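You operate a simulated robot arm through the tools that you are given. There is no shell and no other tool. Be economical: measure what you need, move in short steps, check, and stop when the job is done.

You run a simulated two-armed robot. Do the job below in one go: nothing can be reset, and whatever is moved stays where it is left.

Task
Run the sand box back, pin it, unload and switch off.
Fine: in that order: the bath all the way home, both pins pushed in, the yellow handle to HOLD, the black switch off.

Only the result counts: the job must be done as asked and must still hold three seconds after the hand-in. Knocking over, shifting, dropping, spilling or breaking anything else fails it.

Robot
Two 7-joint arms with two-finger grippers on one trunk, hanging from a carriage that runs on a gantry, over the field with the corners [-2.471, 0.737], [-2.471, -0.443], [0.029, -0.443], [0.029, 0.737] (x, y) and turns from -6.301 to 5.69 rad about z. Base frame: it is fixed where the carriage stands at the start and does not move with it; the origin is on the floor, on the carriage's upright axis, x ahead of it, y to its left, z up; the surface under the hand at the start is at about z = 0.93. Units: m, rad, N and s.
The left shoulder is at the start at [0, 0.236, 1.615], the right one opposite. With the tool pointing down near the work surface each hand reaches from about 0.1 to 0.66 m from the robot's upright axis, wherever it stands, measured 20 degrees to its own side. Places, roughly: back button [0.8, -0.1, 1.3]; black nut [0.5, -0.4, 1.1]; black switch [0.8, -0.5, 1.4]; blue pin [0.6, -0.6, 1]; green pin [0.5, -0.3, 1]; load handle [0.3, -0.3, 0.9]; orange pin [0.6, -0.3, 1]; speed knob [0.8, -0.2, 1.4]; stop knob [0.8, -0.2, 1.3]; yellow pin [0.5, -0.6, 1]. Payload 3.43 kg a hand.
The TCP of each hand is the grasp point between the finger pads, 0.03 m short of the fingertips. In the tool frame z runs along the fingers and y along their closing line. Largest opening 0.104 m; the body of the gripper starts 0.057 m behind the TCP.
Orientation is told as [roll, pitch, yaw] about the base's x, y, z axes, in that order, counted from this pose: with the fingers straight down and closing along the base's y, the tool's x points along the base's -x, its y along +y and its z along -z.

Tools
- The arms move only by the tool arm_command. It takes "left_series", "right_series" or both (then of equal length, played together; a hand with none holds still); each is a list of rows, each a list of 7 numbers: the finger opening in mm, from 0 to 104, then the shift along the tool's x, y, z in mm, then the turn, a rotation vector about the tool's x, y, z in rad. In form: [[grip, x, y, z, ax, ay, az], ...]. A call has 1 to 10 rows; each row shifts and turns the commanded pose from where the row before left it, along the tool's axes as they then stand. Rows are played at 5 a second. More than 0.05 m and 0.15 rad between two rows, or a gripper value outside its range, and nothing of the call is played. Where a pose cannot be reached the arm comes as near as it can. A force on the tool above 60 N (or 10 N above the force at the start of the call, whichever is more), or a blocked arm, ends the call early, and 0.2 s more pass. Each finger travels about 0.045 m/s and halts on what it meets, pressing with about 40 N; the grip force reading is that of the motor and also rises with nothing between the fingers. The clock runs only during rows and for 0.2 s after the last one: add rows that do not move to give the fingers time. It gives the time, the measured TCP pose, the force on the tool (base axes), the opening and the grip force at its end, in the units of the frame above (readings bear some noise), with the torque about the TCP (base axes, N m) and any sound that the robot's microphone picked up, and new pictures: "views" is both (left out), scene, wrist or none (wrist: the cameras of the hands that moved).
- Cameras (640 x 400 px; columns grow to the right, rows downward): "scene" is now at [0.265, -0.037, 1.7483]; the picture's right is [-0.50, -0.86, 0.00], its down [-0.68, 0.39, -0.62] and it looks along [0.54, -0.31, -0.78] (base axes); focal length 256 px, centre (320, 200). "left" rides on the left gripper at [0.067, -0.018, -0.09] in its tool frame; the picture's right is [0.25, 0.97, 0.00], its down [-0.73, 0.19, -0.66] and it looks along [-0.64, 0.17, 0.75] (tool axes); focal length 218 px, centre (320, 200). "right" rides on the right gripper at [0.067, 0.018, -0.09] in its tool frame; the picture's right is [-0.25, 0.97, 0.00], its down [-0.73, -0.19, -0.66] and it looks along [-0.64, -0.17, 0.75] (tool axes); focal length 218 px, centre (320, 200). There is no depth. A picture from a camera that has moved, and an enlarged one, comes with that camera's place and axes in the base frame and with its lens.
- slide_trunk(by): slides the trunk up (or, below 0, down) by that many m; the arms and the scene camera ride with it, the base frame stays. It gives what a move gives, with no picture.
- base_move(legs): drives the robot by 1 to 6 legs, each [ahead, left, turn to the left] in m, m and rad, along the robot's own axes; the way and the turn of a leg run together, so that a leg with both is an arc; at most 1.5 m and 3.142 rad a leg. The arms and the cameras ride along, it lands a little off, and it stops where it bumps. It keeps to its track: a leg is cut to what the track allows. It gives what a move gives, and a new picture of the scene camera.
- pan_tilt(pan, tilt): turns the head with the scene camera to pan (to the left, within 1.501 rad either way) and tilt (down, from -0.506 to 1.204), counted from straight ahead of the robot. It gives what a move gives, and a new picture of the scene camera.
- zoom(camera, box): a new picture of the part [left, top, right, bottom] of that camera's present view, enlarged. The clock stands still meanwhile.
- job_done(): hands the job in; it is judged then, once.

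Go step by step. Nothing tells you exact positions but the pictures and the camera data: compare them with the known pose of the tool, close in by small moves and look again before you grip or let go. The budget is 120 turns and 260 pictures, counting those below and the enlarged ones. Unless the task says otherwise, let go and move clear before handing in, and close with one line.

The tools are called after "Emit:" as name(argument=value, ...) on one line, values as JSON. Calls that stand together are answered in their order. arm_command: Moves the arms, as the interface text tells. Its arguments: {"type":"object","properties":{"left_series":{"type":"array","items":{"type":"array","items":{"type":"number"}}},"right_series":{"type":"array","items":{"type":"array","items":{"type":"number"}}},"views":{"type":"string","enum":["both","scene","wrist","none"]}},"required":[]} The other tools are called the same way: slide_trunk (by) slides the trunk up or down; base_move (legs) drives the base; pan_tilt (pan, tilt) turns the head that bears the scene camera; zoom (camera, box) takes an enlarged picture of a part of a camera's view; job_done () hands the job in.

At the start:

```text
time_s: 0.0
left_ee_pos: [0.4018, -0.0235, 0.9987]
left_tcp_rot: [-0.001, -0.002, 0.001]
left_ft_force: [0.4, -0.1, -0.8]
left_wrist_torque: [0.0, -0.01, 0.02]
left_finger_gap: 0.104
left_gripper_force: 0.1
right_ee_pos: [0.3092, -0.408, 0.9991]
right_tcp_rot: [0.001, 0.0, -0.001]
right_ft_force: [-0.5, 0.2, -0.5]
right_wrist_torque: [-0.03, -0.02, 0.01]
right_finger_gap: 0.1038
right_gripper_force: 0.1
trunk travel left (down, up): [-0.525, 0.115]
robot x, y, heading: [0.0007, -0.0023, 0.003]
head pan, tilt: [-0.525, 0.902]
```

scene: 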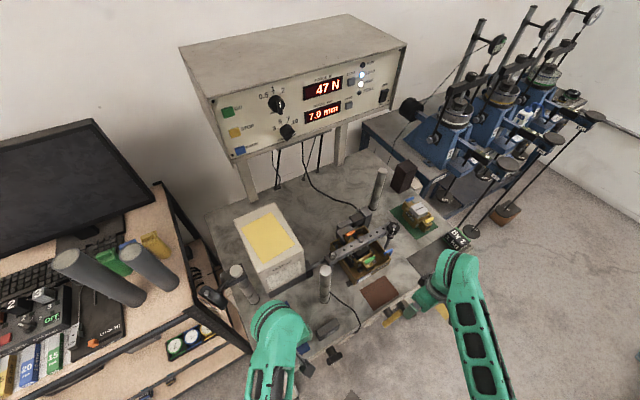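
right: 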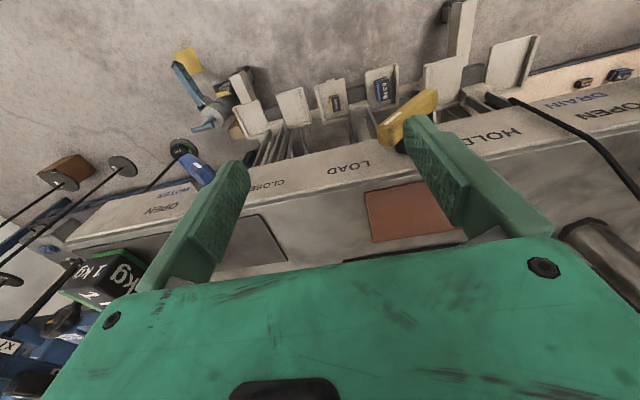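
left: 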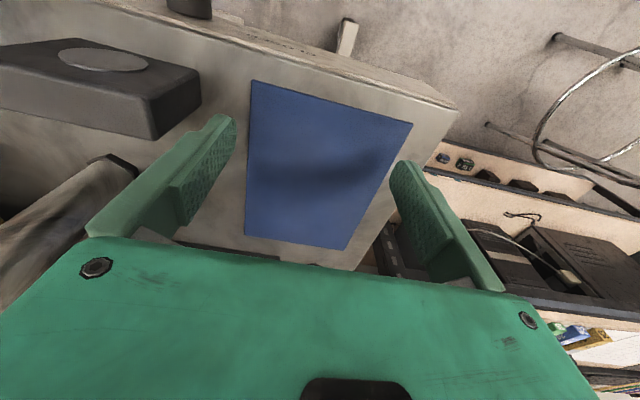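

I see a shear-test bench with a control panel, a bath in the middle and a yellow handle on the front edge. I'll enlarge the important parts first.

Emit:
zoom(camera="scene", box=[200, 60, 410, 170])

Emit:
zoom(camera="scene", box=[290, 170, 470, 340])

Emit:
zoom(camera="right", box=[50, 30, 640, 300])

```text
3.05 times, centred on (305, 115) of scene
camera zoom: at [0.265, -0.037, 1.7483], right [-0.5, -0.86, 0.0], down [-0.68, 0.39, -0.62], along [0.54, -0.31, -0.78], focal length 780 px, centre (366, 459)
```

zoom: 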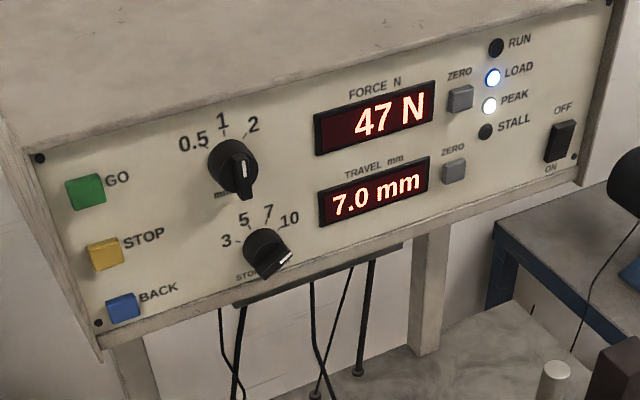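

```text
2.35 times, centred on (380, 255) of scene
camera zoom: at [0.265, -0.037, 1.7483], right [-0.5, -0.86, 0.0], down [-0.68, 0.39, -0.62], along [0.54, -0.31, -0.78], focal length 602 px, centre (179, 71)
```

zoom: 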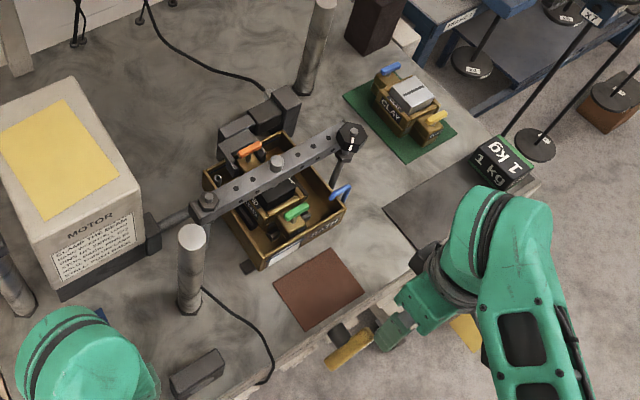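

```text
1.08 times, centred on (345, 165) of right (not enlarged: the box is as wide or as high as the picture)
camera zoom: at [0.2416, -0.39, 1.0902], right [0.25, 0.97, 0.0], down [0.73, -0.19, 0.66], along [0.64, -0.17, -0.75], focal length 237 px, centre (293, 238)
```

zoom: 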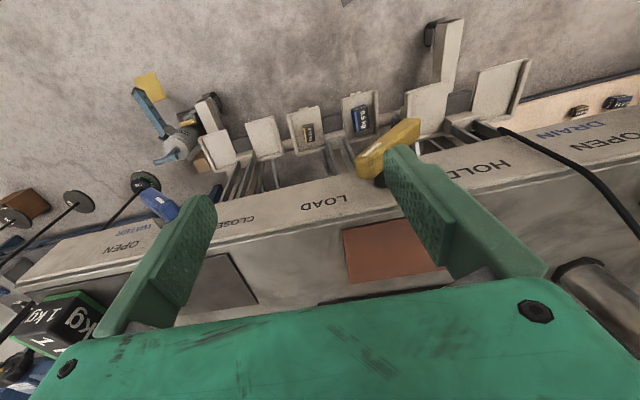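

I need to read the motor's label and see the bath close up.

Emit:
zoom(camera="scene", box=[285, 225, 335, 260])

Emit:
zoom(camera="scene", box=[300, 210, 410, 285])

Emit:
zoom(camera="scene", box=[290, 230, 330, 255])

Emit:
zoom(camera="right", box=[290, 40, 480, 170])

```text
11.43 times, centred on (310, 242) of scene
camera zoom: at [0.265, -0.037, 1.7483], right [-0.5, -0.86, 0.0], down [-0.68, 0.39, -0.62], along [0.54, -0.31, -0.78], focal length 2924 px, centre (434, -286)
```

zoom: 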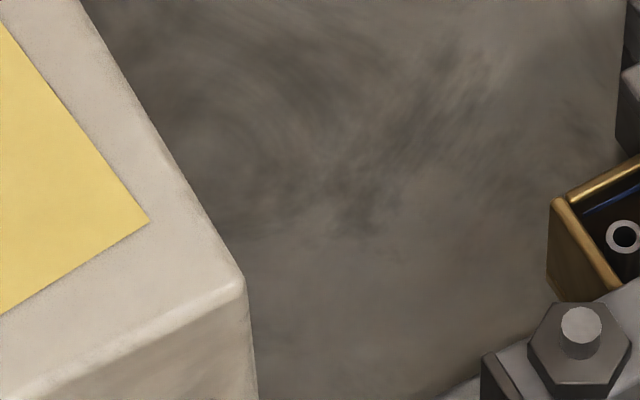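

```text
5.33 times, centred on (355, 248) of scene
camera zoom: at [0.265, -0.037, 1.7483], right [-0.5, -0.86, 0.0], down [-0.68, 0.39, -0.62], along [0.54, -0.31, -0.78], focal length 1365 px, centre (133, -53)
```

zoom: 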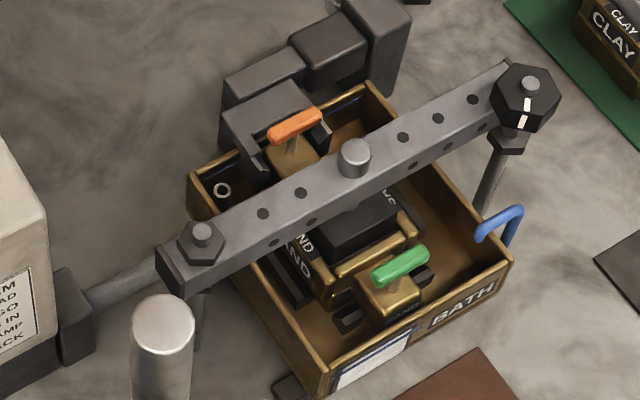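

```text
16.00 times, centred on (310, 242) of scene
camera zoom: at [0.265, -0.037, 1.7483], right [-0.5, -0.86, 0.0], down [-0.68, 0.39, -0.62], along [0.54, -0.31, -0.78], focal length 4094 px, centre (480, -480)
```

zoom: 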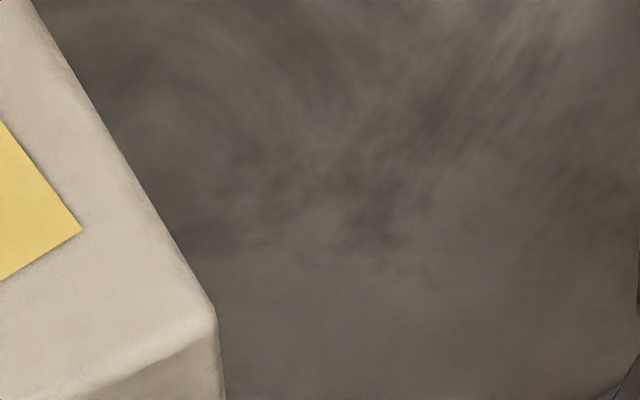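

```text
3.08 times, centred on (385, 105) of right
camera zoom: at [0.2416, -0.39, 1.0902], right [0.25, 0.97, 0.0], down [0.73, -0.19, 0.66], along [0.64, -0.17, -0.75], focal length 672 px, centre (120, 492)
```

zoom: 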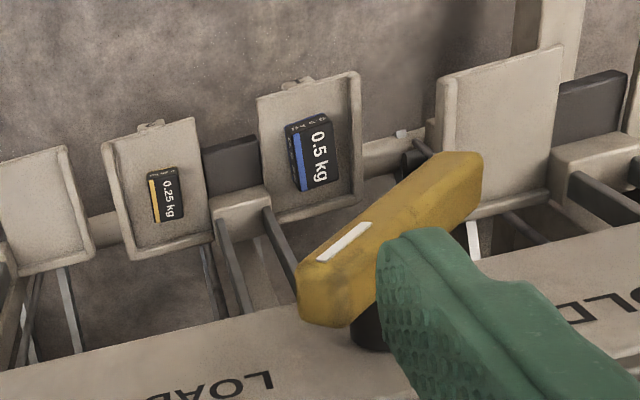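

Next I'm reading the motor's label.

Emit:
zoom(camera="scene", box=[260, 255, 308, 295])

Emit:
zoom(camera="scene", box=[230, 200, 310, 250])

Emit:
zoom(camera="scene", box=[345, 240, 405, 285])

```text
10.00 times, centred on (284, 275) of scene
camera zoom: at [0.265, -0.037, 1.7483], right [-0.5, -0.86, 0.0], down [-0.68, 0.39, -0.62], along [0.54, -0.31, -0.78], focal length 2559 px, centre (680, -550)
```

zoom: 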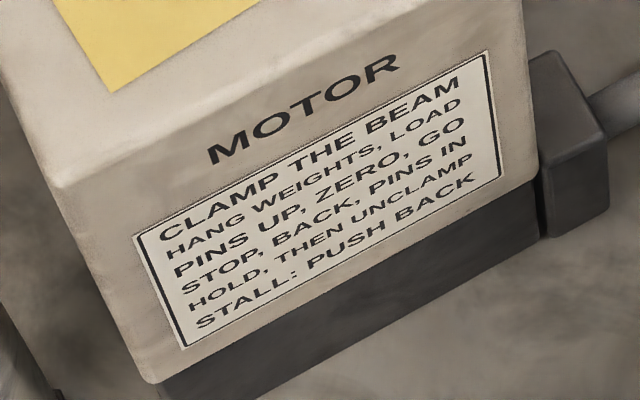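

```text
8.00 times, centred on (270, 225) of scene
camera zoom: at [0.265, -0.037, 1.7483], right [-0.5, -0.86, 0.0], down [-0.68, 0.39, -0.62], along [0.54, -0.31, -0.78], focal length 2047 px, centre (720, 0)
```

zoom: 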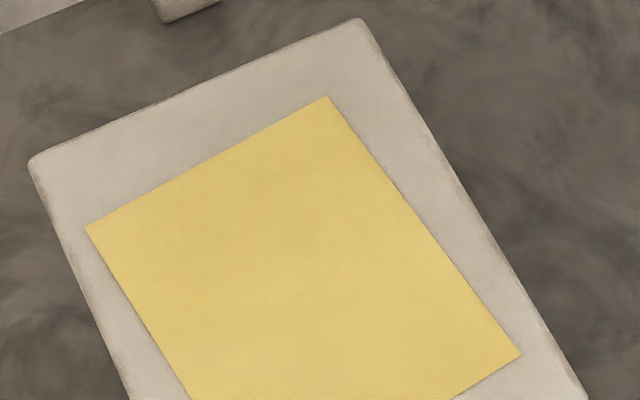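

```text
8.89 times, centred on (375, 262) of scene
camera zoom: at [0.265, -0.037, 1.7483], right [-0.5, -0.86, 0.0], down [-0.68, 0.39, -0.62], along [0.54, -0.31, -0.78], focal length 2274 px, centre (-169, -356)
```

zoom: 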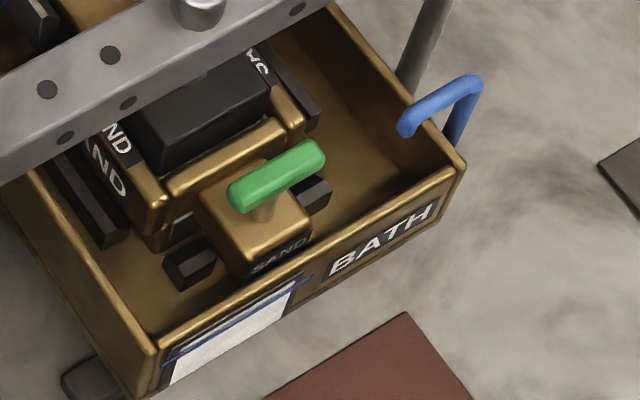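

The panel's BACK button is at about [0.8, -0.11, 1.32], so I'll raise both hands clear and then turn the right one forward.

Emit:
arm_command(left_series=[[104, 0, 0, -50, 0, 0, 0], [104, 0, 0, -50, 0, 0, 0], [104, 0, 0, -50, 0, 0, 0], [104, 0, 0, -50, 0, 0, 0], [104, 0, 40, 0, 0, 0, 0], [104, 0, 40, 0, 0, 0, 0], [104, 0, 40, 0, 0, 0, 0]], right_series=[[60, 0, 0, -50, 0, 0, 0], [20, 0, 0, -50, 0, 0, 0], [0, 0, 0, -50, 0, 0, 0], [0, 0, 0, -50, 0, 0, 0], [0, 0, 0, -50, 0, 0, 0], [0, 0, 0, -50, 0, 0, 0], [0, -40, 0, 0, 0, 0, 0]], views="scene")

```text
time_s: 1.6
left_ee_pos: [0.4034, 0.0978, 1.1997]
left_tcp_rot: [0.0, -0.003, 0.001]
left_ft_force: [1.3, 0.8, 0.9]
left_wrist_torque: [0.02, -0.04, -0.01]
left_finger_gap: 0.104
left_gripper_force: 0.1
right_ee_pos: [0.3485, -0.407, 1.2494]
right_tcp_rot: [0.0, -0.001, 0.0]
right_ft_force: [-1.1, 0.7, 0.0]
right_wrist_torque: [0.01, -0.02, -0.01]
right_finger_gap: 0.0
right_gripper_force: 32.2
right hand out of reach, approached as far as the arm can: row 6
trunk travel left (down, up): [-0.525, 0.115]
robot x, y, heading: [-0.0018, -0.0014, -0.003]
head pan, tilt: [-0.525, 0.902]
camera scene: at [0.2651, -0.037, 1.7484], right [-0.5, -0.86, 0.0], down [-0.68, 0.39, -0.62], along [0.54, -0.31, -0.78], focal length 256 px, centre (320, 200)
```

scene: 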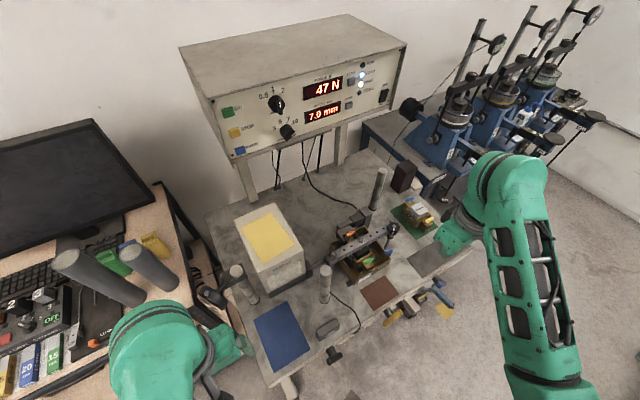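

The hands are up. Next I'll pitch the right hand forward while moving it towards the BACK button.

Emit:
arm_command(right_series=[[0, -20, 20, 0, 0, -0.143, 0], [0, -19.8, 20, 2.9, 0, -0.143, 0], [0, -19.2, 20, 5.6, 0, -0.143, 0], [0, -18.2, 20, 8.3, 0, -0.143, 0], [0, -16.8, 20, 10.8, 0, -0.143, 0], [0, -15.1, 20, 13.1, 0, -0.143, 0], [0, -13.1, 20, 15.1, 0, -0.143, 0], [0, -10.8, 20, 16.8, 0, -0.143, 0], [0, -8.3, 20, 18.2, 0, -0.143, 0], [0, -5.6, 20, 19.2, 0, -0.143, 0]], views="both")

```text
time_s: 3.8
left_ee_pos: [0.4024, 0.0981, 1.1995]
left_tcp_rot: [0.0, 0.0, -0.001]
left_ft_force: [-0.3, -0.9, -1.0]
left_wrist_torque: [0.01, 0.0, 0.01]
left_finger_gap: 0.1042
left_gripper_force: 0.1
right_ee_pos: [0.5444, -0.2183, 1.2845]
right_tcp_rot: [0.001, -1.383, 0.001]
right_ft_force: [0.1, -0.9, 0.4]
right_wrist_torque: [0.03, -0.03, 0.01]
right_finger_gap: 0.0002
right_gripper_force: 34.8
right hand out of reach, approached as far as the arm can: row 8, 10
trunk travel left (down, up): [-0.525, 0.115]
robot x, y, heading: [-0.0023, -0.0015, -0.001]
head pan, tilt: [-0.525, 0.902]
camera scene: at [0.2648, -0.037, 1.7482], right [-0.5, -0.86, 0.0], down [-0.68, 0.39, -0.62], along [0.54, -0.31, -0.79], focal length 256 px, centre (320, 200)
camera right: at [0.4436, -0.2015, 1.2353], right [0.05, 0.97, 0.25], down [-0.51, -0.19, 0.84], along [0.86, -0.17, 0.48], focal length 218 px, centre (320, 200)
```

scene: 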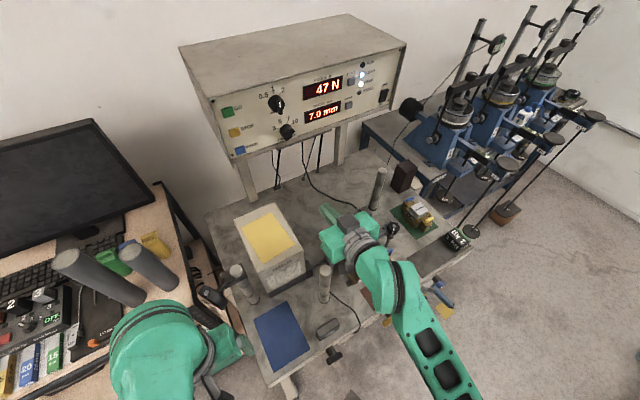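
right: 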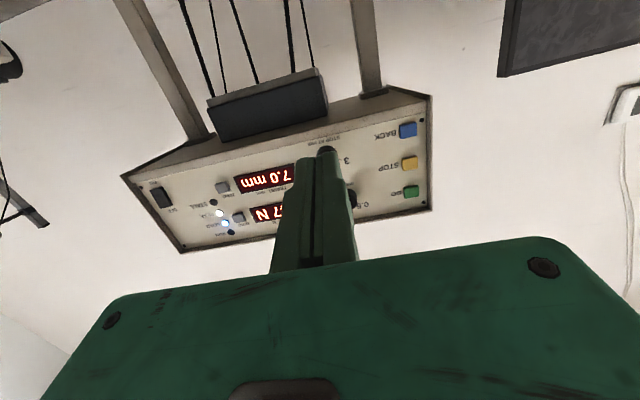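

BACK triangulates to about [0.784, -0.110, 1.337]. I'll level the hand, line it up and come closer.

Emit:
arm_command(right_series=[[0, 0, 27, 10, 0, -0.09, 0], [0, -17, 27, 30, 0, -0.09, 0], [0, -17, 27, 30, 0, 0, 0], [0, -17, 27, 30, 0, 0, 0], [0, 0, 0, 0, 0, 0, 0]], views="both")

```text
time_s: 5.0
left_ee_pos: [0.4035, 0.0971, 1.1994]
left_tcp_rot: [0.001, 0.0, 0.001]
left_ft_force: [0.7, 0.0, 0.0]
left_wrist_torque: [-0.01, 0.03, -0.03]
left_finger_gap: 0.1039
left_gripper_force: 0.0
right_ee_pos: [0.6347, -0.1818, 1.4195]
right_tcp_rot: [-1.157, -1.536, 1.171]
right_ft_force: [-0.1, 0.2, 0.5]
right_wrist_torque: [-0.02, -0.01, 0.01]
right_finger_gap: 0.0004
right_gripper_force: 34.7
right hand out of reach, approached as far as the arm can: row 1, 2, 3, 4
trunk travel left (down, up): [-0.525, 0.115]
robot x, y, heading: [-0.002, 0.0023, -0.003]
head pan, tilt: [-0.525, 0.902]
camera scene: at [0.265, -0.037, 1.7483], right [-0.5, -0.86, 0.0], down [-0.68, 0.39, -0.62], along [0.54, -0.31, -0.78], focal length 256 px, centre (320, 200)
camera right: at [0.5443, -0.1679, 1.3536], right [-0.01, 0.98, 0.22], down [-0.64, -0.17, 0.74], along [0.77, -0.13, 0.63], focal length 218 px, centre (320, 200)
```

scene: 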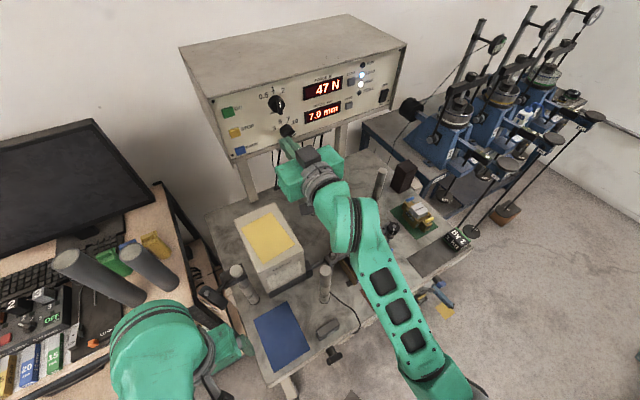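
right: 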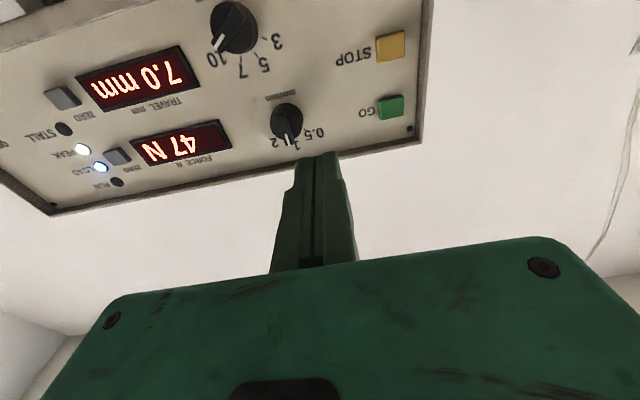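

The hand is too high and to the right. I'll slide the trunk down 0.08 m and the base 0.07 m left, which also eases the reach.

Emit:
slide_trunk(by=-0.08)

Emit:
base_move(legs=[[0.025, 0.07, 0]])

Emit:
zoom(camera="right", box=[0, 0, 640, 400])

```text
time_s: 6.2
left_ee_pos: [0.402, 0.0984, 1.1203]
left_tcp_rot: [-0.001, -0.001, 0.001]
left_ft_force: [-0.2, -0.6, -0.3]
left_wrist_torque: [-0.01, -0.02, 0.0]
left_finger_gap: 0.1041
left_gripper_force: 0.1
right_ee_pos: [0.6348, -0.1823, 1.3398]
right_tcp_rot: [-1.17, -1.533, 1.183]
right_ft_force: [-0.5, -0.2, 0.5]
right_wrist_torque: [0.01, -0.03, -0.02]
right_finger_gap: 0.0
right_gripper_force: 34.4
trunk travel left (down, up): [-0.445, 0.195]
robot x, y, heading: [-0.0031, -0.0029, -0.002]
head pan, tilt: [-0.525, 0.902]
```

```text
time_s: 7.2
left_ee_pos: [0.4276, 0.1677, 1.1196]
left_tcp_rot: [0.0, 0.002, 0.0]
left_ft_force: [-0.1, 0.2, -0.1]
left_wrist_torque: [-0.04, -0.01, -0.02]
left_finger_gap: 0.104
left_gripper_force: 0.1
right_ee_pos: [0.6594, -0.1131, 1.339]
right_tcp_rot: [-1.161, -1.535, 1.173]
right_ft_force: [-0.2, 0.3, -0.3]
right_wrist_torque: [0.01, 0.03, -0.02]
right_finger_gap: 0.0
right_gripper_force: 34.9
trunk travel left (down, up): [-0.445, 0.195]
robot x, y, heading: [0.0251, 0.071, 0.001]
head pan, tilt: [-0.525, 0.902]
camera scene: at [0.2898, 0.033, 1.6683], right [-0.5, -0.86, 0.0], down [-0.68, 0.39, -0.62], along [0.54, -0.31, -0.78], focal length 256 px, centre (320, 200)
```

scene: 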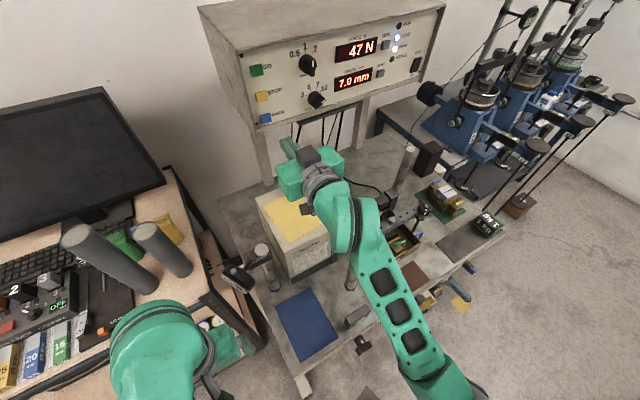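

```text
1.00 times, centred on (320, 200) of right (not enlarged: the box is as wide or as high as the picture)
camera zoom: at [0.5689, -0.098, 1.2734], right [-0.01, 0.98, 0.22], down [-0.64, -0.17, 0.74], along [0.76, -0.14, 0.63], focal length 218 px, centre (320, 200)
```

zoom: 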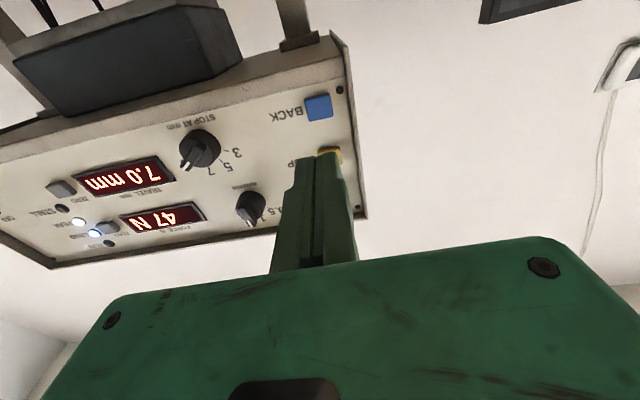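

The fingertips at [0.689, -0.113, 1.339] are in line with BACK at about [0.784, -0.112, 1.338]. I'll move straight in.

Emit:
arm_command(right_series=[[0, 0, 0, 25, 0, 0, 0], [0, 0, 0, 25, 0, 0, 0], [0, 0, 0, 20, 0, 0, 0], [0, 0, 0, 0, 0, 0, 0]], views="wrist")

```text
time_s: 8.2
left_ee_pos: [0.4279, 0.1671, 1.1201]
left_tcp_rot: [0.0, 0.0, 0.001]
left_ft_force: [0.1, 0.3, -0.1]
left_wrist_torque: [-0.02, 0.0, 0.0]
left_finger_gap: 0.1043
left_gripper_force: 0.1
right_ee_pos: [0.7252, -0.1125, 1.3449]
right_tcp_rot: [-1.153, -1.533, 1.171]
right_ft_force: [-0.5, -0.6, 0.5]
right_wrist_torque: [-0.01, 0.0, 0.01]
right_finger_gap: 0.0
right_gripper_force: 34.4
right hand out of reach, approached as far as the arm can: row 3
trunk travel left (down, up): [-0.445, 0.195]
robot x, y, heading: [0.0263, 0.0683, 0.001]
head pan, tilt: [-0.525, 0.902]
camera right: at [0.634, -0.0997, 1.2795], right [-0.01, 0.98, 0.22], down [-0.64, -0.18, 0.75], along [0.77, -0.13, 0.63], focal length 218 px, centre (320, 200)
```

right: 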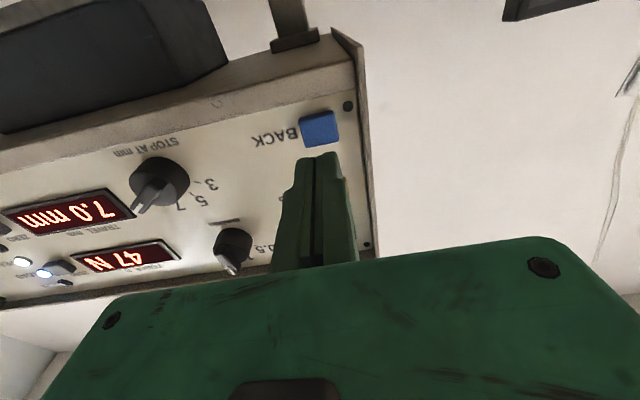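

The arm runs out of reach at x = 0.725. I'll back off, lower the trunk 0.1 m with the left hand raised to match, then go back up to the button's height.

Emit:
arm_command(right_series=[[0, 0, 0, -40, 0, 0, 0], [0, 0, 0, -30, 0, 0, 0], [0, 0, 0, 0, 0, 0, 0]], left_series=[[104, 0, 0, -40, 0, 0, 0], [104, 0, 0, -40, 0, 0, 0], [104, 0, 0, -20, 0, 0, 0]], views="none")

Emit:
slide_trunk(by=-0.1)

Emit:
arm_command(right_series=[[0, -45, 0, 0, 0, 0, 0], [0, -45, 0, 0, 0, 0, 0], [0, 0, 0, 30, 0, 0, 0], [0, 0, 0, 0, 0, 0, 0]], views="both")

```text
time_s: 9.0
left_ee_pos: [0.4405, 0.1628, 1.1924]
left_tcp_rot: [-0.002, -0.003, 0.0]
left_ft_force: [0.4, 0.0, 1.3]
left_wrist_torque: [-0.03, 0.0, -0.03]
left_finger_gap: 0.1038
left_gripper_force: 0.1
left hand out of reach, approached as far as the arm can: row 2, 3
right_ee_pos: [0.6561, -0.1143, 1.347]
right_tcp_rot: [-1.178, -1.535, 1.191]
right_ft_force: [-0.4, -0.2, -0.2]
right_wrist_torque: [0.0, 0.0, -0.02]
right_finger_gap: 0.0
right_gripper_force: 34.8
trunk travel left (down, up): [-0.445, 0.195]
robot x, y, heading: [0.026, 0.0716, 0.0]
head pan, tilt: [-0.525, 0.902]
```

```text
time_s: 10.3
left_ee_pos: [0.4408, 0.1621, 1.0926]
left_tcp_rot: [-0.003, -0.005, 0.0]
left_ft_force: [-0.9, 0.0, -0.5]
left_wrist_torque: [-0.01, 0.02, -0.01]
left_finger_gap: 0.1044
left_gripper_force: 0.0
right_ee_pos: [0.6555, -0.1141, 1.2469]
right_tcp_rot: [-1.172, -1.533, 1.186]
right_ft_force: [-0.5, -0.2, -0.4]
right_wrist_torque: [0.02, 0.02, -0.01]
right_finger_gap: 0.0002
right_gripper_force: 35.3
trunk travel left (down, up): [-0.345, 0.295]
robot x, y, heading: [0.0276, 0.0694, 0.0]
head pan, tilt: [-0.525, 0.902]
```

```text
time_s: 11.3
left_ee_pos: [0.4391, 0.1627, 1.0919]
left_tcp_rot: [0.0, -0.003, 0.0]
left_ft_force: [0.5, 0.6, 0.6]
left_wrist_torque: [0.0, -0.03, -0.04]
left_finger_gap: 0.1037
left_gripper_force: 0.0
right_ee_pos: [0.6879, -0.1121, 1.335]
right_tcp_rot: [-1.147, -1.533, 1.159]
right_ft_force: [-0.2, 0.6, 0.0]
right_wrist_torque: [0.0, 0.01, 0.0]
right_finger_gap: 0.0
right_gripper_force: 34.7
trunk travel left (down, up): [-0.345, 0.295]
robot x, y, heading: [0.0235, 0.0734, -0.003]
head pan, tilt: [-0.525, 0.902]
camera scene: at [0.2896, 0.0327, 1.5683], right [-0.5, -0.86, 0.0], down [-0.68, 0.39, -0.62], along [0.54, -0.31, -0.78], focal length 256 px, centre (320, 200)
camera right: at [0.5963, -0.0982, 1.2692], right [-0.01, 0.98, 0.22], down [-0.64, -0.17, 0.75], along [0.77, -0.13, 0.63], focal length 218 px, centre (320, 200)
```

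scene: 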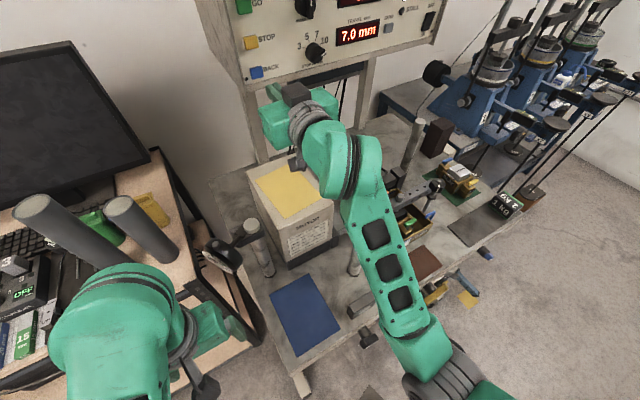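
right: 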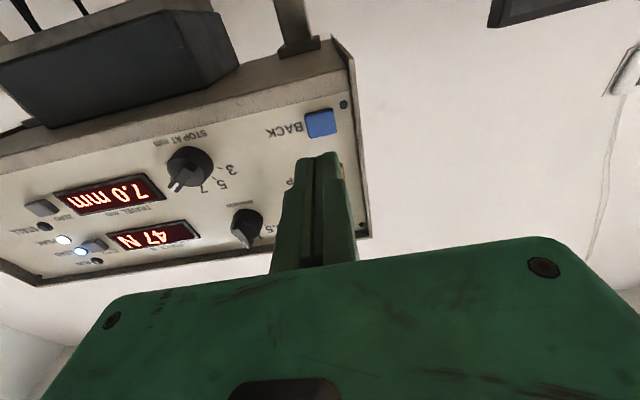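

Still lined up, so I press forward.

Emit:
arm_command(right_series=[[0, 0, 0, 30, 0, 0, 0], [0, -1, 0, 25, 0, 0, 0], [0, 0, 0, 8, 0, 0, 0], [0, 0, 0, 4, 0, 0, 0], [0, 0, 0, 4, 0, 0, 0]], views="wrist")

```text
time_s: 12.5
left_ee_pos: [0.438, 0.162, 1.0922]
left_tcp_rot: [-0.003, 0.0, 0.0]
left_ft_force: [-0.2, 0.7, -0.6]
left_wrist_torque: [-0.03, 0.0, -0.02]
left_finger_gap: 0.1041
left_gripper_force: 0.0
right_ee_pos: [0.7566, -0.1108, 1.3353]
right_tcp_rot: [-1.179, -1.536, 1.192]
right_ft_force: [-16.9, 0.5, 0.3]
right_wrist_torque: [0.03, -0.1, -0.01]
right_finger_gap: 0.0063
right_gripper_force: 35.0
trunk travel left (down, up): [-0.345, 0.295]
robot x, y, heading: [0.0243, 0.0678, 0.002]
head pan, tilt: [-0.525, 0.902]
heard: click
camera right: at [0.665, -0.0964, 1.2696], right [-0.01, 0.98, 0.22], down [-0.64, -0.17, 0.74], along [0.76, -0.14, 0.63], focal length 218 px, centre (320, 200)
```

right: 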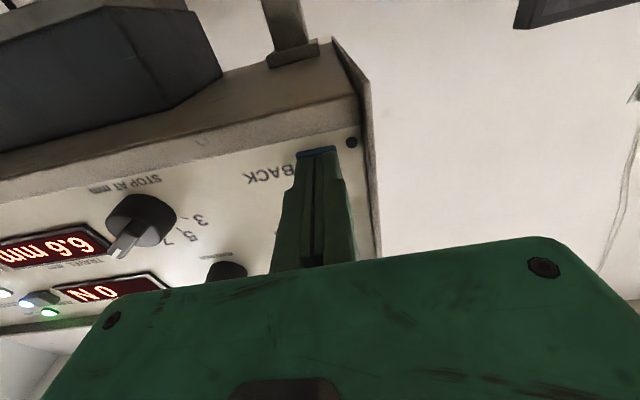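

It clicked and travel is now dropping (6.6 mm, green light on). I'll back off and watch whether it keeps running.

Emit:
arm_command(right_series=[[0, 0, 0, -30, 0, 0, 0], [0, 0, 0, -30, 0, 0, 0], [0, 0, 0, 0, 0, 0, 0], [0, 0, 0, 0, 0, 0, 0], [0, 0, 0, 0, 0, 0, 0]], views="wrist")

```text
time_s: 13.7
left_ee_pos: [0.4409, 0.1621, 1.0927]
left_tcp_rot: [-0.001, -0.003, 0.001]
left_ft_force: [0.0, 0.7, -0.3]
left_wrist_torque: [0.02, -0.02, 0.0]
left_finger_gap: 0.1036
left_gripper_force: 0.2
right_ee_pos: [0.6992, -0.1106, 1.3366]
right_tcp_rot: [-1.161, -1.534, 1.176]
right_ft_force: [-0.6, 0.4, 0.1]
right_wrist_torque: [-0.03, -0.04, 0.0]
right_finger_gap: 0.0
right_gripper_force: 34.1
trunk travel left (down, up): [-0.345, 0.295]
robot x, y, heading: [0.0251, 0.0697, -0.0]
head pan, tilt: [-0.525, 0.902]
camera right: at [0.6075, -0.0969, 1.2708], right [-0.01, 0.98, 0.22], down [-0.64, -0.17, 0.74], along [0.76, -0.14, 0.63], focal length 218 px, centre (320, 200)
```

right: 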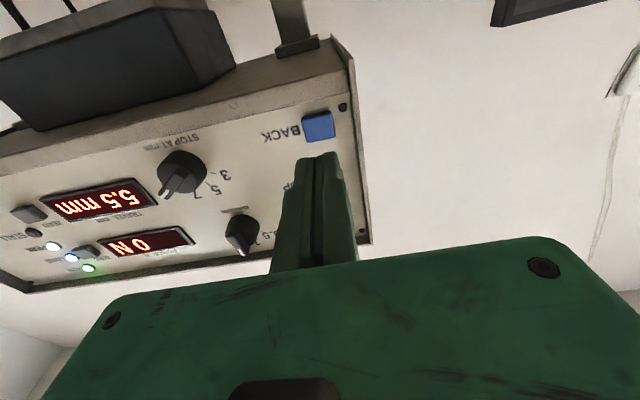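

It keeps running at about 0.9 mm/s. Meanwhile I'll back the hand away and raise the trunk to clear the panel.

Emit:
arm_command(right_series=[[0, 0, 0, -40, 0, 0, 0], [0, 0, 0, -40, 0, 0, 0], [0, 0, 0, -40, 0, 0, 0], [0, 0, 0, 0, 0, 0, 0]], views="none")

Emit:
slide_trunk(by=0.18)

Emit:
arm_command(right_series=[[0, 0, -40, 0, 0, 0, 0], [0, 0, -40, 0, 0, 0, 0], [0, 0, -40, 0, 0, 0, 0], [0, 0, -40, 0, 0, 0, 0], [0, 0, -40, 0, 0, 0, 0], [0, 0, 0, 0, 0, 0, 0], [0, 0, 0, 0, 0, 0, 0], [0, 0, 0, 0, 0, 0, 0], [0, 0, 0, 0, 0, 0, 0], [0, 0, 0, 0, 0, 0, 0]], views="both")

```text
time_s: 14.7
left_ee_pos: [0.4407, 0.163, 1.092]
left_tcp_rot: [-0.002, -0.003, 0.0]
left_ft_force: [-0.6, -0.3, -0.1]
left_wrist_torque: [0.0, 0.02, -0.02]
left_finger_gap: 0.1042
left_gripper_force: 0.1
right_ee_pos: [0.579, -0.112, 1.3388]
right_tcp_rot: [-1.181, -1.534, 1.193]
right_ft_force: [1.2, -0.6, -0.4]
right_wrist_torque: [0.04, -0.02, 0.0]
right_finger_gap: 0.0
right_gripper_force: 34.7
trunk travel left (down, up): [-0.345, 0.295]
robot x, y, heading: [0.0231, 0.0657, 0.001]
head pan, tilt: [-0.525, 0.902]
```

```text
time_s: 16.7
left_ee_pos: [0.4396, 0.1621, 1.2722]
left_tcp_rot: [-0.002, -0.003, 0.0]
left_ft_force: [0.5, 0.7, -0.1]
left_wrist_torque: [-0.01, 0.0, -0.02]
left_finger_gap: 0.1041
left_gripper_force: 0.0
right_ee_pos: [0.5779, -0.1124, 1.5171]
right_tcp_rot: [-1.159, -1.534, 1.172]
right_ft_force: [-0.4, -0.3, 0.2]
right_wrist_torque: [-0.02, 0.02, 0.0]
right_finger_gap: 0.0
right_gripper_force: 34.4
trunk travel left (down, up): [-0.525, 0.115]
robot x, y, heading: [0.0254, 0.0726, 0.003]
head pan, tilt: [-0.525, 0.902]
```

```text
time_s: 18.9
left_ee_pos: [0.4416, 0.1625, 1.2718]
left_tcp_rot: [-0.001, -0.004, 0.001]
left_ft_force: [-1.1, -0.7, 0.1]
left_wrist_torque: [0.0, 0.03, 0.01]
left_finger_gap: 0.104
left_gripper_force: 0.0
right_ee_pos: [0.5807, -0.2121, 1.5596]
right_tcp_rot: [-0.939, -1.528, 0.931]
right_ft_force: [-0.1, 1.0, 0.4]
right_wrist_torque: [-0.02, 0.01, -0.03]
right_finger_gap: 0.0001
right_gripper_force: 34.5
right hand out of reach, approached as far as the arm can: row 2, 3, 4, 5
trunk travel left (down, up): [-0.525, 0.115]
robot x, y, heading: [0.0246, 0.0668, 0.001]
head pan, tilt: [-0.525, 0.902]
camera scene: at [0.2897, 0.0327, 1.7483], right [-0.5, -0.86, 0.0], down [-0.68, 0.39, -0.62], along [0.54, -0.31, -0.78], focal length 256 px, centre (320, 200)
camera right: at [0.4892, -0.1962, 1.4953], right [0.01, 0.98, 0.22], down [-0.64, -0.16, 0.75], along [0.77, -0.15, 0.62], focal length 218 px, centre (320, 200)
```

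scene: 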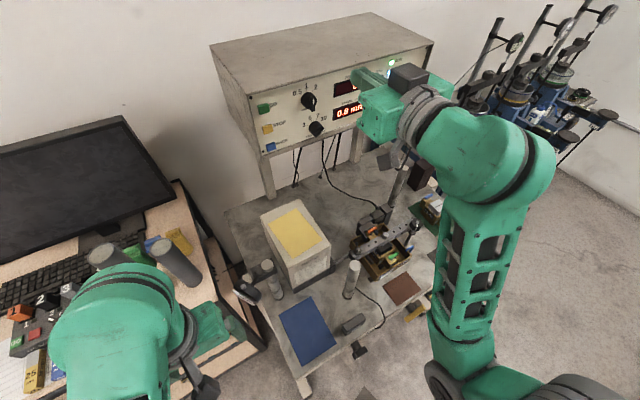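
right: 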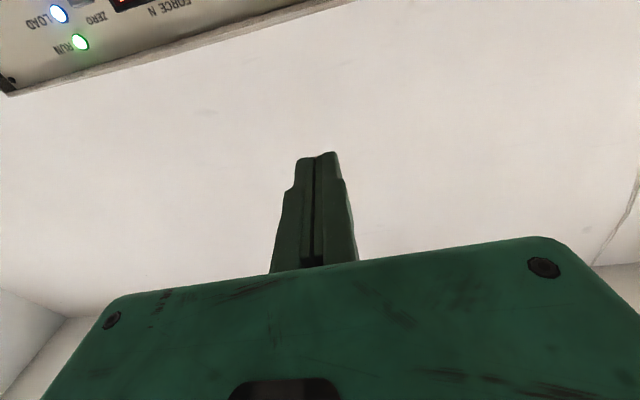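

Travel is down to 0.8 mm. While it finishes, I'll bring the right hand back to pointing down over the bath, staying high.

Emit:
arm_command(right_series=[[0, 26.3, -10, -12.5, 0, 0.143, 0], [0, 27.7, -10, -8.7, 0, 0.143, 0], [0, 28.7, -10, -4.5, 0, 0.143, 0], [0, 29.1, -10, -0.4, 0, 0.143, 0], [0, 28.8, -10, 3.8, 0, 0.143, 0], [0, 28, -10, 7.8, 0, 0.143, 0], [0, 26.6, -10, 11.8, 0, 0.143, 0], [0, 24.7, -10, 15.4, 0, 0.143, 0], [0, 22.2, 0, 18.8, 0, 0.143, 0], [0, 19.3, 0, 21.7, 0, 0.143, 0]], views="both")

```text
time_s: 21.1
left_ee_pos: [0.4399, 0.1631, 1.2724]
left_tcp_rot: [-0.001, -0.005, 0.0]
left_ft_force: [0.4, -0.1, -0.3]
left_wrist_torque: [-0.01, -0.03, 0.01]
left_finger_gap: 0.1041
left_gripper_force: 0.1
right_ee_pos: [0.4527, -0.3029, 1.3011]
right_tcp_rot: [-0.036, -0.125, 0.018]
right_ft_force: [-0.7, 1.1, 0.2]
right_wrist_torque: [-0.01, 0.03, 0.01]
right_finger_gap: 0.0
right_gripper_force: 34.6
trunk travel left (down, up): [-0.525, 0.115]
robot x, y, heading: [0.0231, 0.0711, 0.006]
head pan, tilt: [-0.525, 0.902]
camera scene: at [0.2897, 0.0327, 1.7483], right [-0.5, -0.86, 0.0], down [-0.68, 0.39, -0.62], along [0.54, -0.31, -0.78], focal length 256 px, centre (320, 200)
camera right: at [0.3737, -0.2837, 1.3822], right [0.24, 0.97, 0.0], down [0.64, -0.16, 0.75], along [0.73, -0.18, -0.66], focal length 218 px, centre (320, 200)
```

scene: 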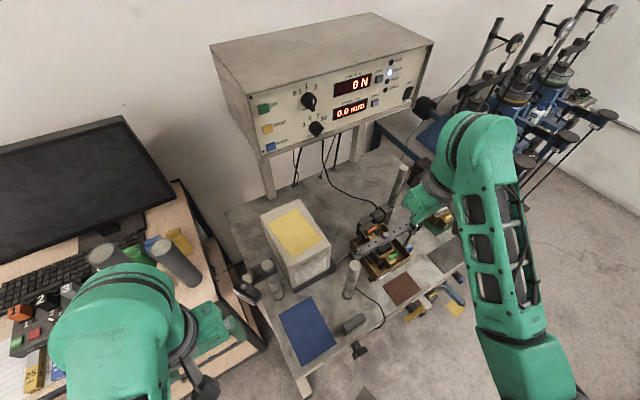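
right: 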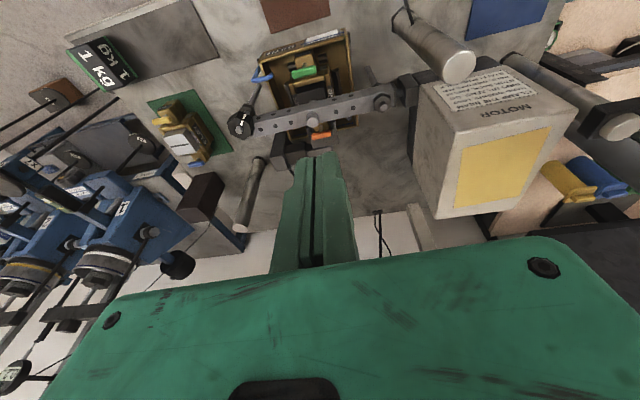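

The display seems to read 0.0 mm. I'll check the panel and look at the box.

Emit:
zoom(camera="scene", box=[245, 55, 440, 155])

Emit:
zoom(camera="right", box=[220, 20, 400, 160])

Emit:
zoom(camera="scene", box=[320, 190, 430, 290])

```text
3.28 times, centred on (342, 105) of scene
camera zoom: at [0.2897, 0.0327, 1.7483], right [-0.5, -0.86, 0.0], down [-0.68, 0.39, -0.62], along [0.54, -0.31, -0.78], focal length 840 px, centre (246, 512)
```

zoom: 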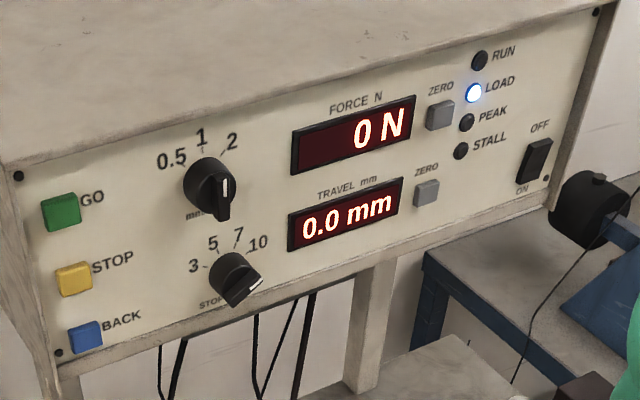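

```text
2.86 times, centred on (310, 90) of right
camera zoom: at [0.3737, -0.2837, 1.3822], right [0.24, 0.97, 0.0], down [0.64, -0.16, 0.75], along [0.73, -0.18, -0.66], focal length 624 px, centre (349, 514)
```

zoom: 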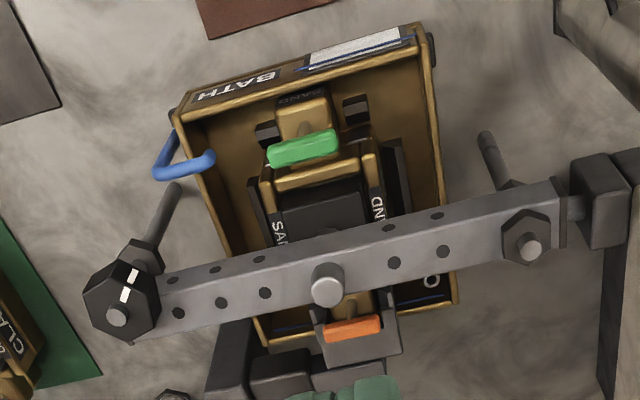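

```text
4.00 times, centred on (375, 240) of scene
camera zoom: at [0.2897, 0.0327, 1.7483], right [-0.5, -0.86, 0.0], down [-0.68, 0.39, -0.62], along [0.54, -0.31, -0.78], focal length 1024 px, centre (100, 40)
```

zoom: 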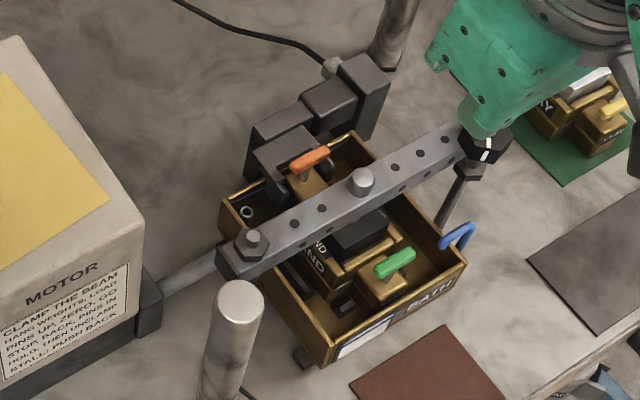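

The display reads 0.0 mm and RUN is off. I want to confirm the bath is physically home, so I'll look at its motor side.

Emit:
zoom(camera="scene", box=[350, 230, 410, 290])

Emit:
zoom(camera="right", box=[330, 20, 440, 120])

Emit:
zoom(camera="scene", box=[370, 215, 410, 265])

```text
6.67 times, centred on (380, 260) of scene
camera zoom: at [0.2897, 0.0327, 1.7483], right [-0.5, -0.86, 0.0], down [-0.68, 0.39, -0.62], along [0.54, -0.31, -0.78], focal length 1706 px, centre (-80, -200)
```

zoom: 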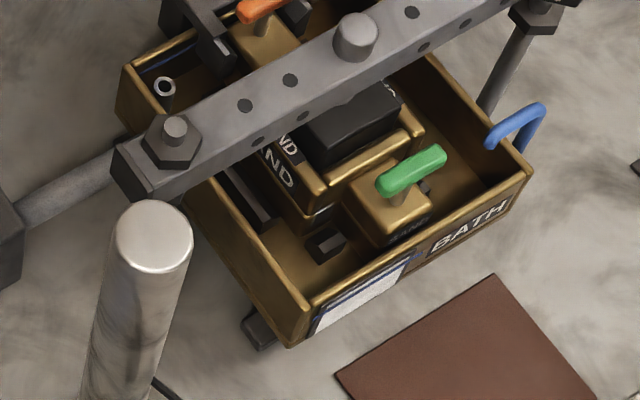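

```text
4.00 times, centred on (385, 70) of right
camera zoom: at [0.3737, -0.2837, 1.3822], right [0.24, 0.97, 0.0], down [0.64, -0.16, 0.75], along [0.73, -0.18, -0.66], focal length 873 px, centre (60, 720)
```

zoom: 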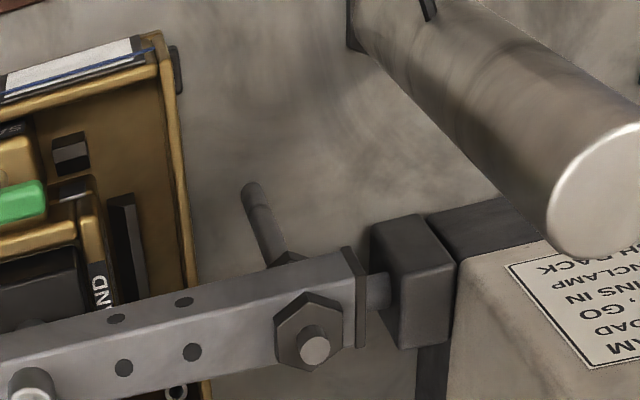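

```text
8.00 times, centred on (390, 240) of scene
camera zoom: at [0.2897, 0.0327, 1.7483], right [-0.5, -0.86, 0.0], down [-0.68, 0.39, -0.62], along [0.54, -0.31, -0.78], focal length 2047 px, centre (-240, -120)
```

zoom: 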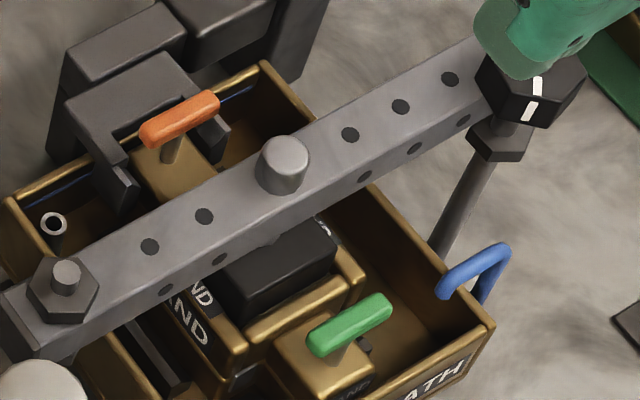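

The bath wall sits against the stop block, so it's home. The green pin's handle is at about [0.479, -0.332, 1.041] and the orange one at [0.584, -0.332, 1.044], with the beam between them at z of about 1.08. I'll bring the closed fingers above the green pin for a closer look.

Emit:
arm_command(right_series=[[0, -6, -6, 0, 0.036, 0.12, -0.018], [0, -8, -8, 45, 0, 0, 0], [0, -8, -8, 45, 0, 0, 0], [0, 0, 0, 40, 0, 0, 0], [0, 0, 0, 0, 0, 0, 0]], views="both")

Emit:
zoom(camera="scene", box=[330, 200, 430, 280])

```text
time_s: 22.3
left_ee_pos: [0.4399, 0.1632, 1.2718]
left_tcp_rot: [-0.003, -0.003, 0.001]
left_ft_force: [-0.5, 1.4, 0.3]
left_wrist_torque: [0.02, -0.02, 0.0]
left_finger_gap: 0.1041
left_gripper_force: 0.0
right_ee_pos: [0.4807, -0.3372, 1.1667]
right_tcp_rot: [-0.072, -0.008, 0.031]
right_ft_force: [0.1, 0.5, -0.2]
right_wrist_torque: [0.01, 0.01, 0.01]
right_finger_gap: 0.0
right_gripper_force: 34.7
right hand out of reach, approached as far as the arm can: row 1
trunk travel left (down, up): [-0.525, 0.115]
robot x, y, heading: [0.0245, 0.074, 0.001]
head pan, tilt: [-0.525, 0.902]
camera scene: at [0.2897, 0.0327, 1.7483], right [-0.5, -0.86, 0.0], down [-0.68, 0.39, -0.62], along [0.54, -0.31, -0.78], focal length 256 px, centre (320, 200)
camera right: at [0.412, -0.3147, 1.2545], right [0.23, 0.97, -0.07], down [0.73, -0.12, 0.67], along [0.65, -0.2, -0.74], focal length 218 px, centre (320, 200)
```

scene: 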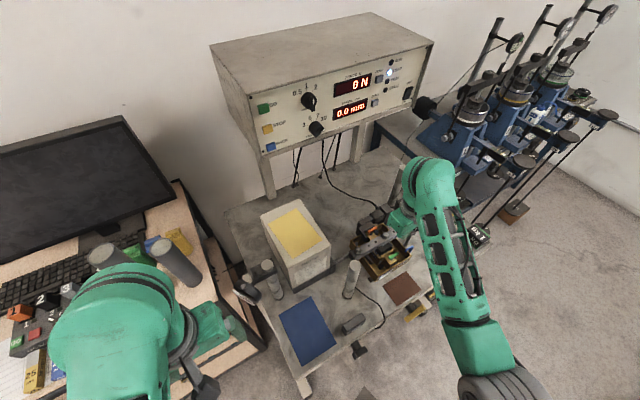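
right: 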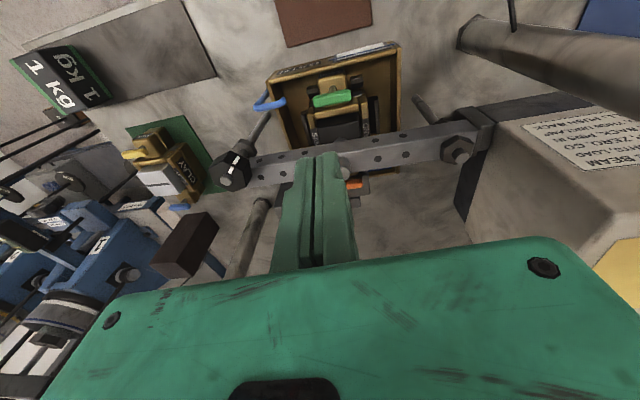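

```text
5.00 times, centred on (380, 240) of scene
camera zoom: at [0.2897, 0.0327, 1.7483], right [-0.5, -0.86, 0.0], down [-0.68, 0.39, -0.62], along [0.54, -0.31, -0.78], focal length 1279 px, centre (20, 0)
```

zoom: 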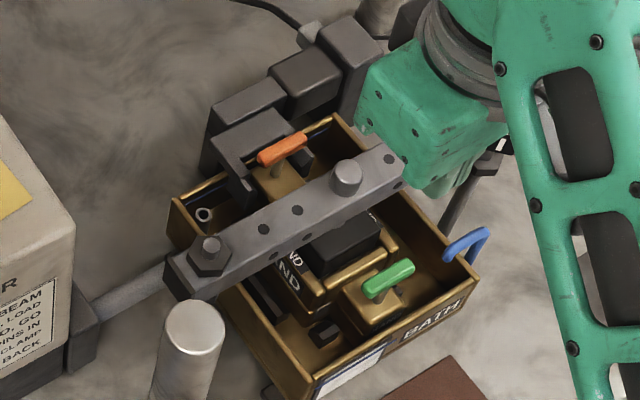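

The green pin is confirmed at [0.478, -0.332]. I'll lean the hand about 0.2 rad away from the black nut and descend to just above the pin's handle.

Emit:
arm_command(right_series=[[0, 3, 11, 0, 0.13, 0, 0.03], [0, 0, 7, 34, 0, 0, 0], [0, 0, 5, 25, 0, 0, 0], [0, 0, 0, 0, 0, 0, 0]], views="both")

Emit:
zoom(camera="right", box=[220, 20, 430, 170])

```text
time_s: 23.3
left_ee_pos: [0.4396, 0.1625, 1.2723]
left_tcp_rot: [-0.002, -0.003, 0.001]
left_ft_force: [-0.5, 0.2, 0.2]
left_wrist_torque: [-0.01, -0.01, -0.01]
left_finger_gap: 0.1041
left_gripper_force: 0.0
right_ee_pos: [0.4789, -0.3247, 1.1059]
right_tcp_rot: [-0.2, -0.011, 0.0]
right_ft_force: [0.0, -0.9, 0.3]
right_wrist_torque: [0.0, 0.0, 0.03]
right_finger_gap: 0.0
right_gripper_force: 35.1
trunk travel left (down, up): [-0.525, 0.115]
robot x, y, heading: [0.0262, 0.0684, -0.0]
head pan, tilt: [-0.525, 0.902]
camera scene: at [0.2897, 0.0327, 1.7483], right [-0.5, -0.86, 0.0], down [-0.68, 0.39, -0.62], along [0.54, -0.31, -0.78], focal length 256 px, centre (320, 200)
camera right: at [0.4099, -0.2902, 1.1899], right [0.26, 0.95, -0.19], down [0.72, -0.06, 0.69], along [0.64, -0.31, -0.7], focal length 218 px, centre (320, 200)
```

scene: 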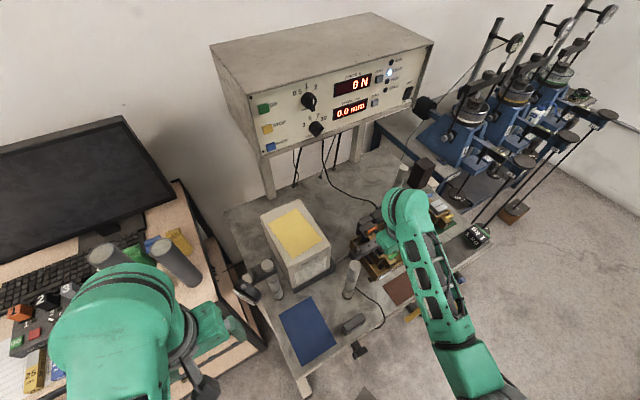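
right: 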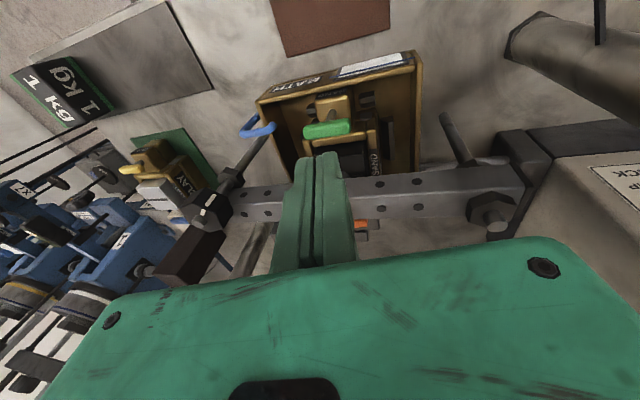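

```text
2.67 times, centred on (325, 95) of right
camera zoom: at [0.4099, -0.2902, 1.1899], right [0.26, 0.95, -0.19], down [0.72, -0.06, 0.69], along [0.64, -0.31, -0.7], focal length 582 px, centre (307, 480)
```

zoom: 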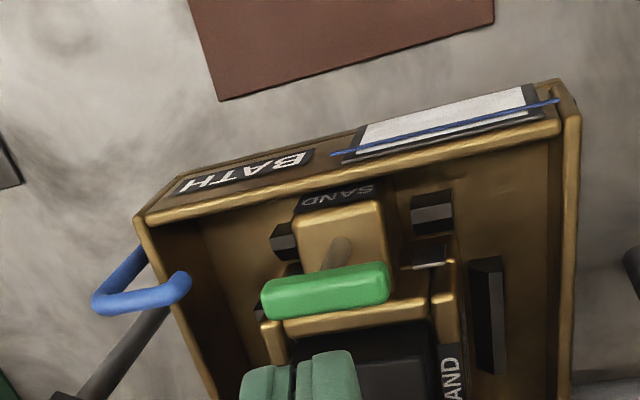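

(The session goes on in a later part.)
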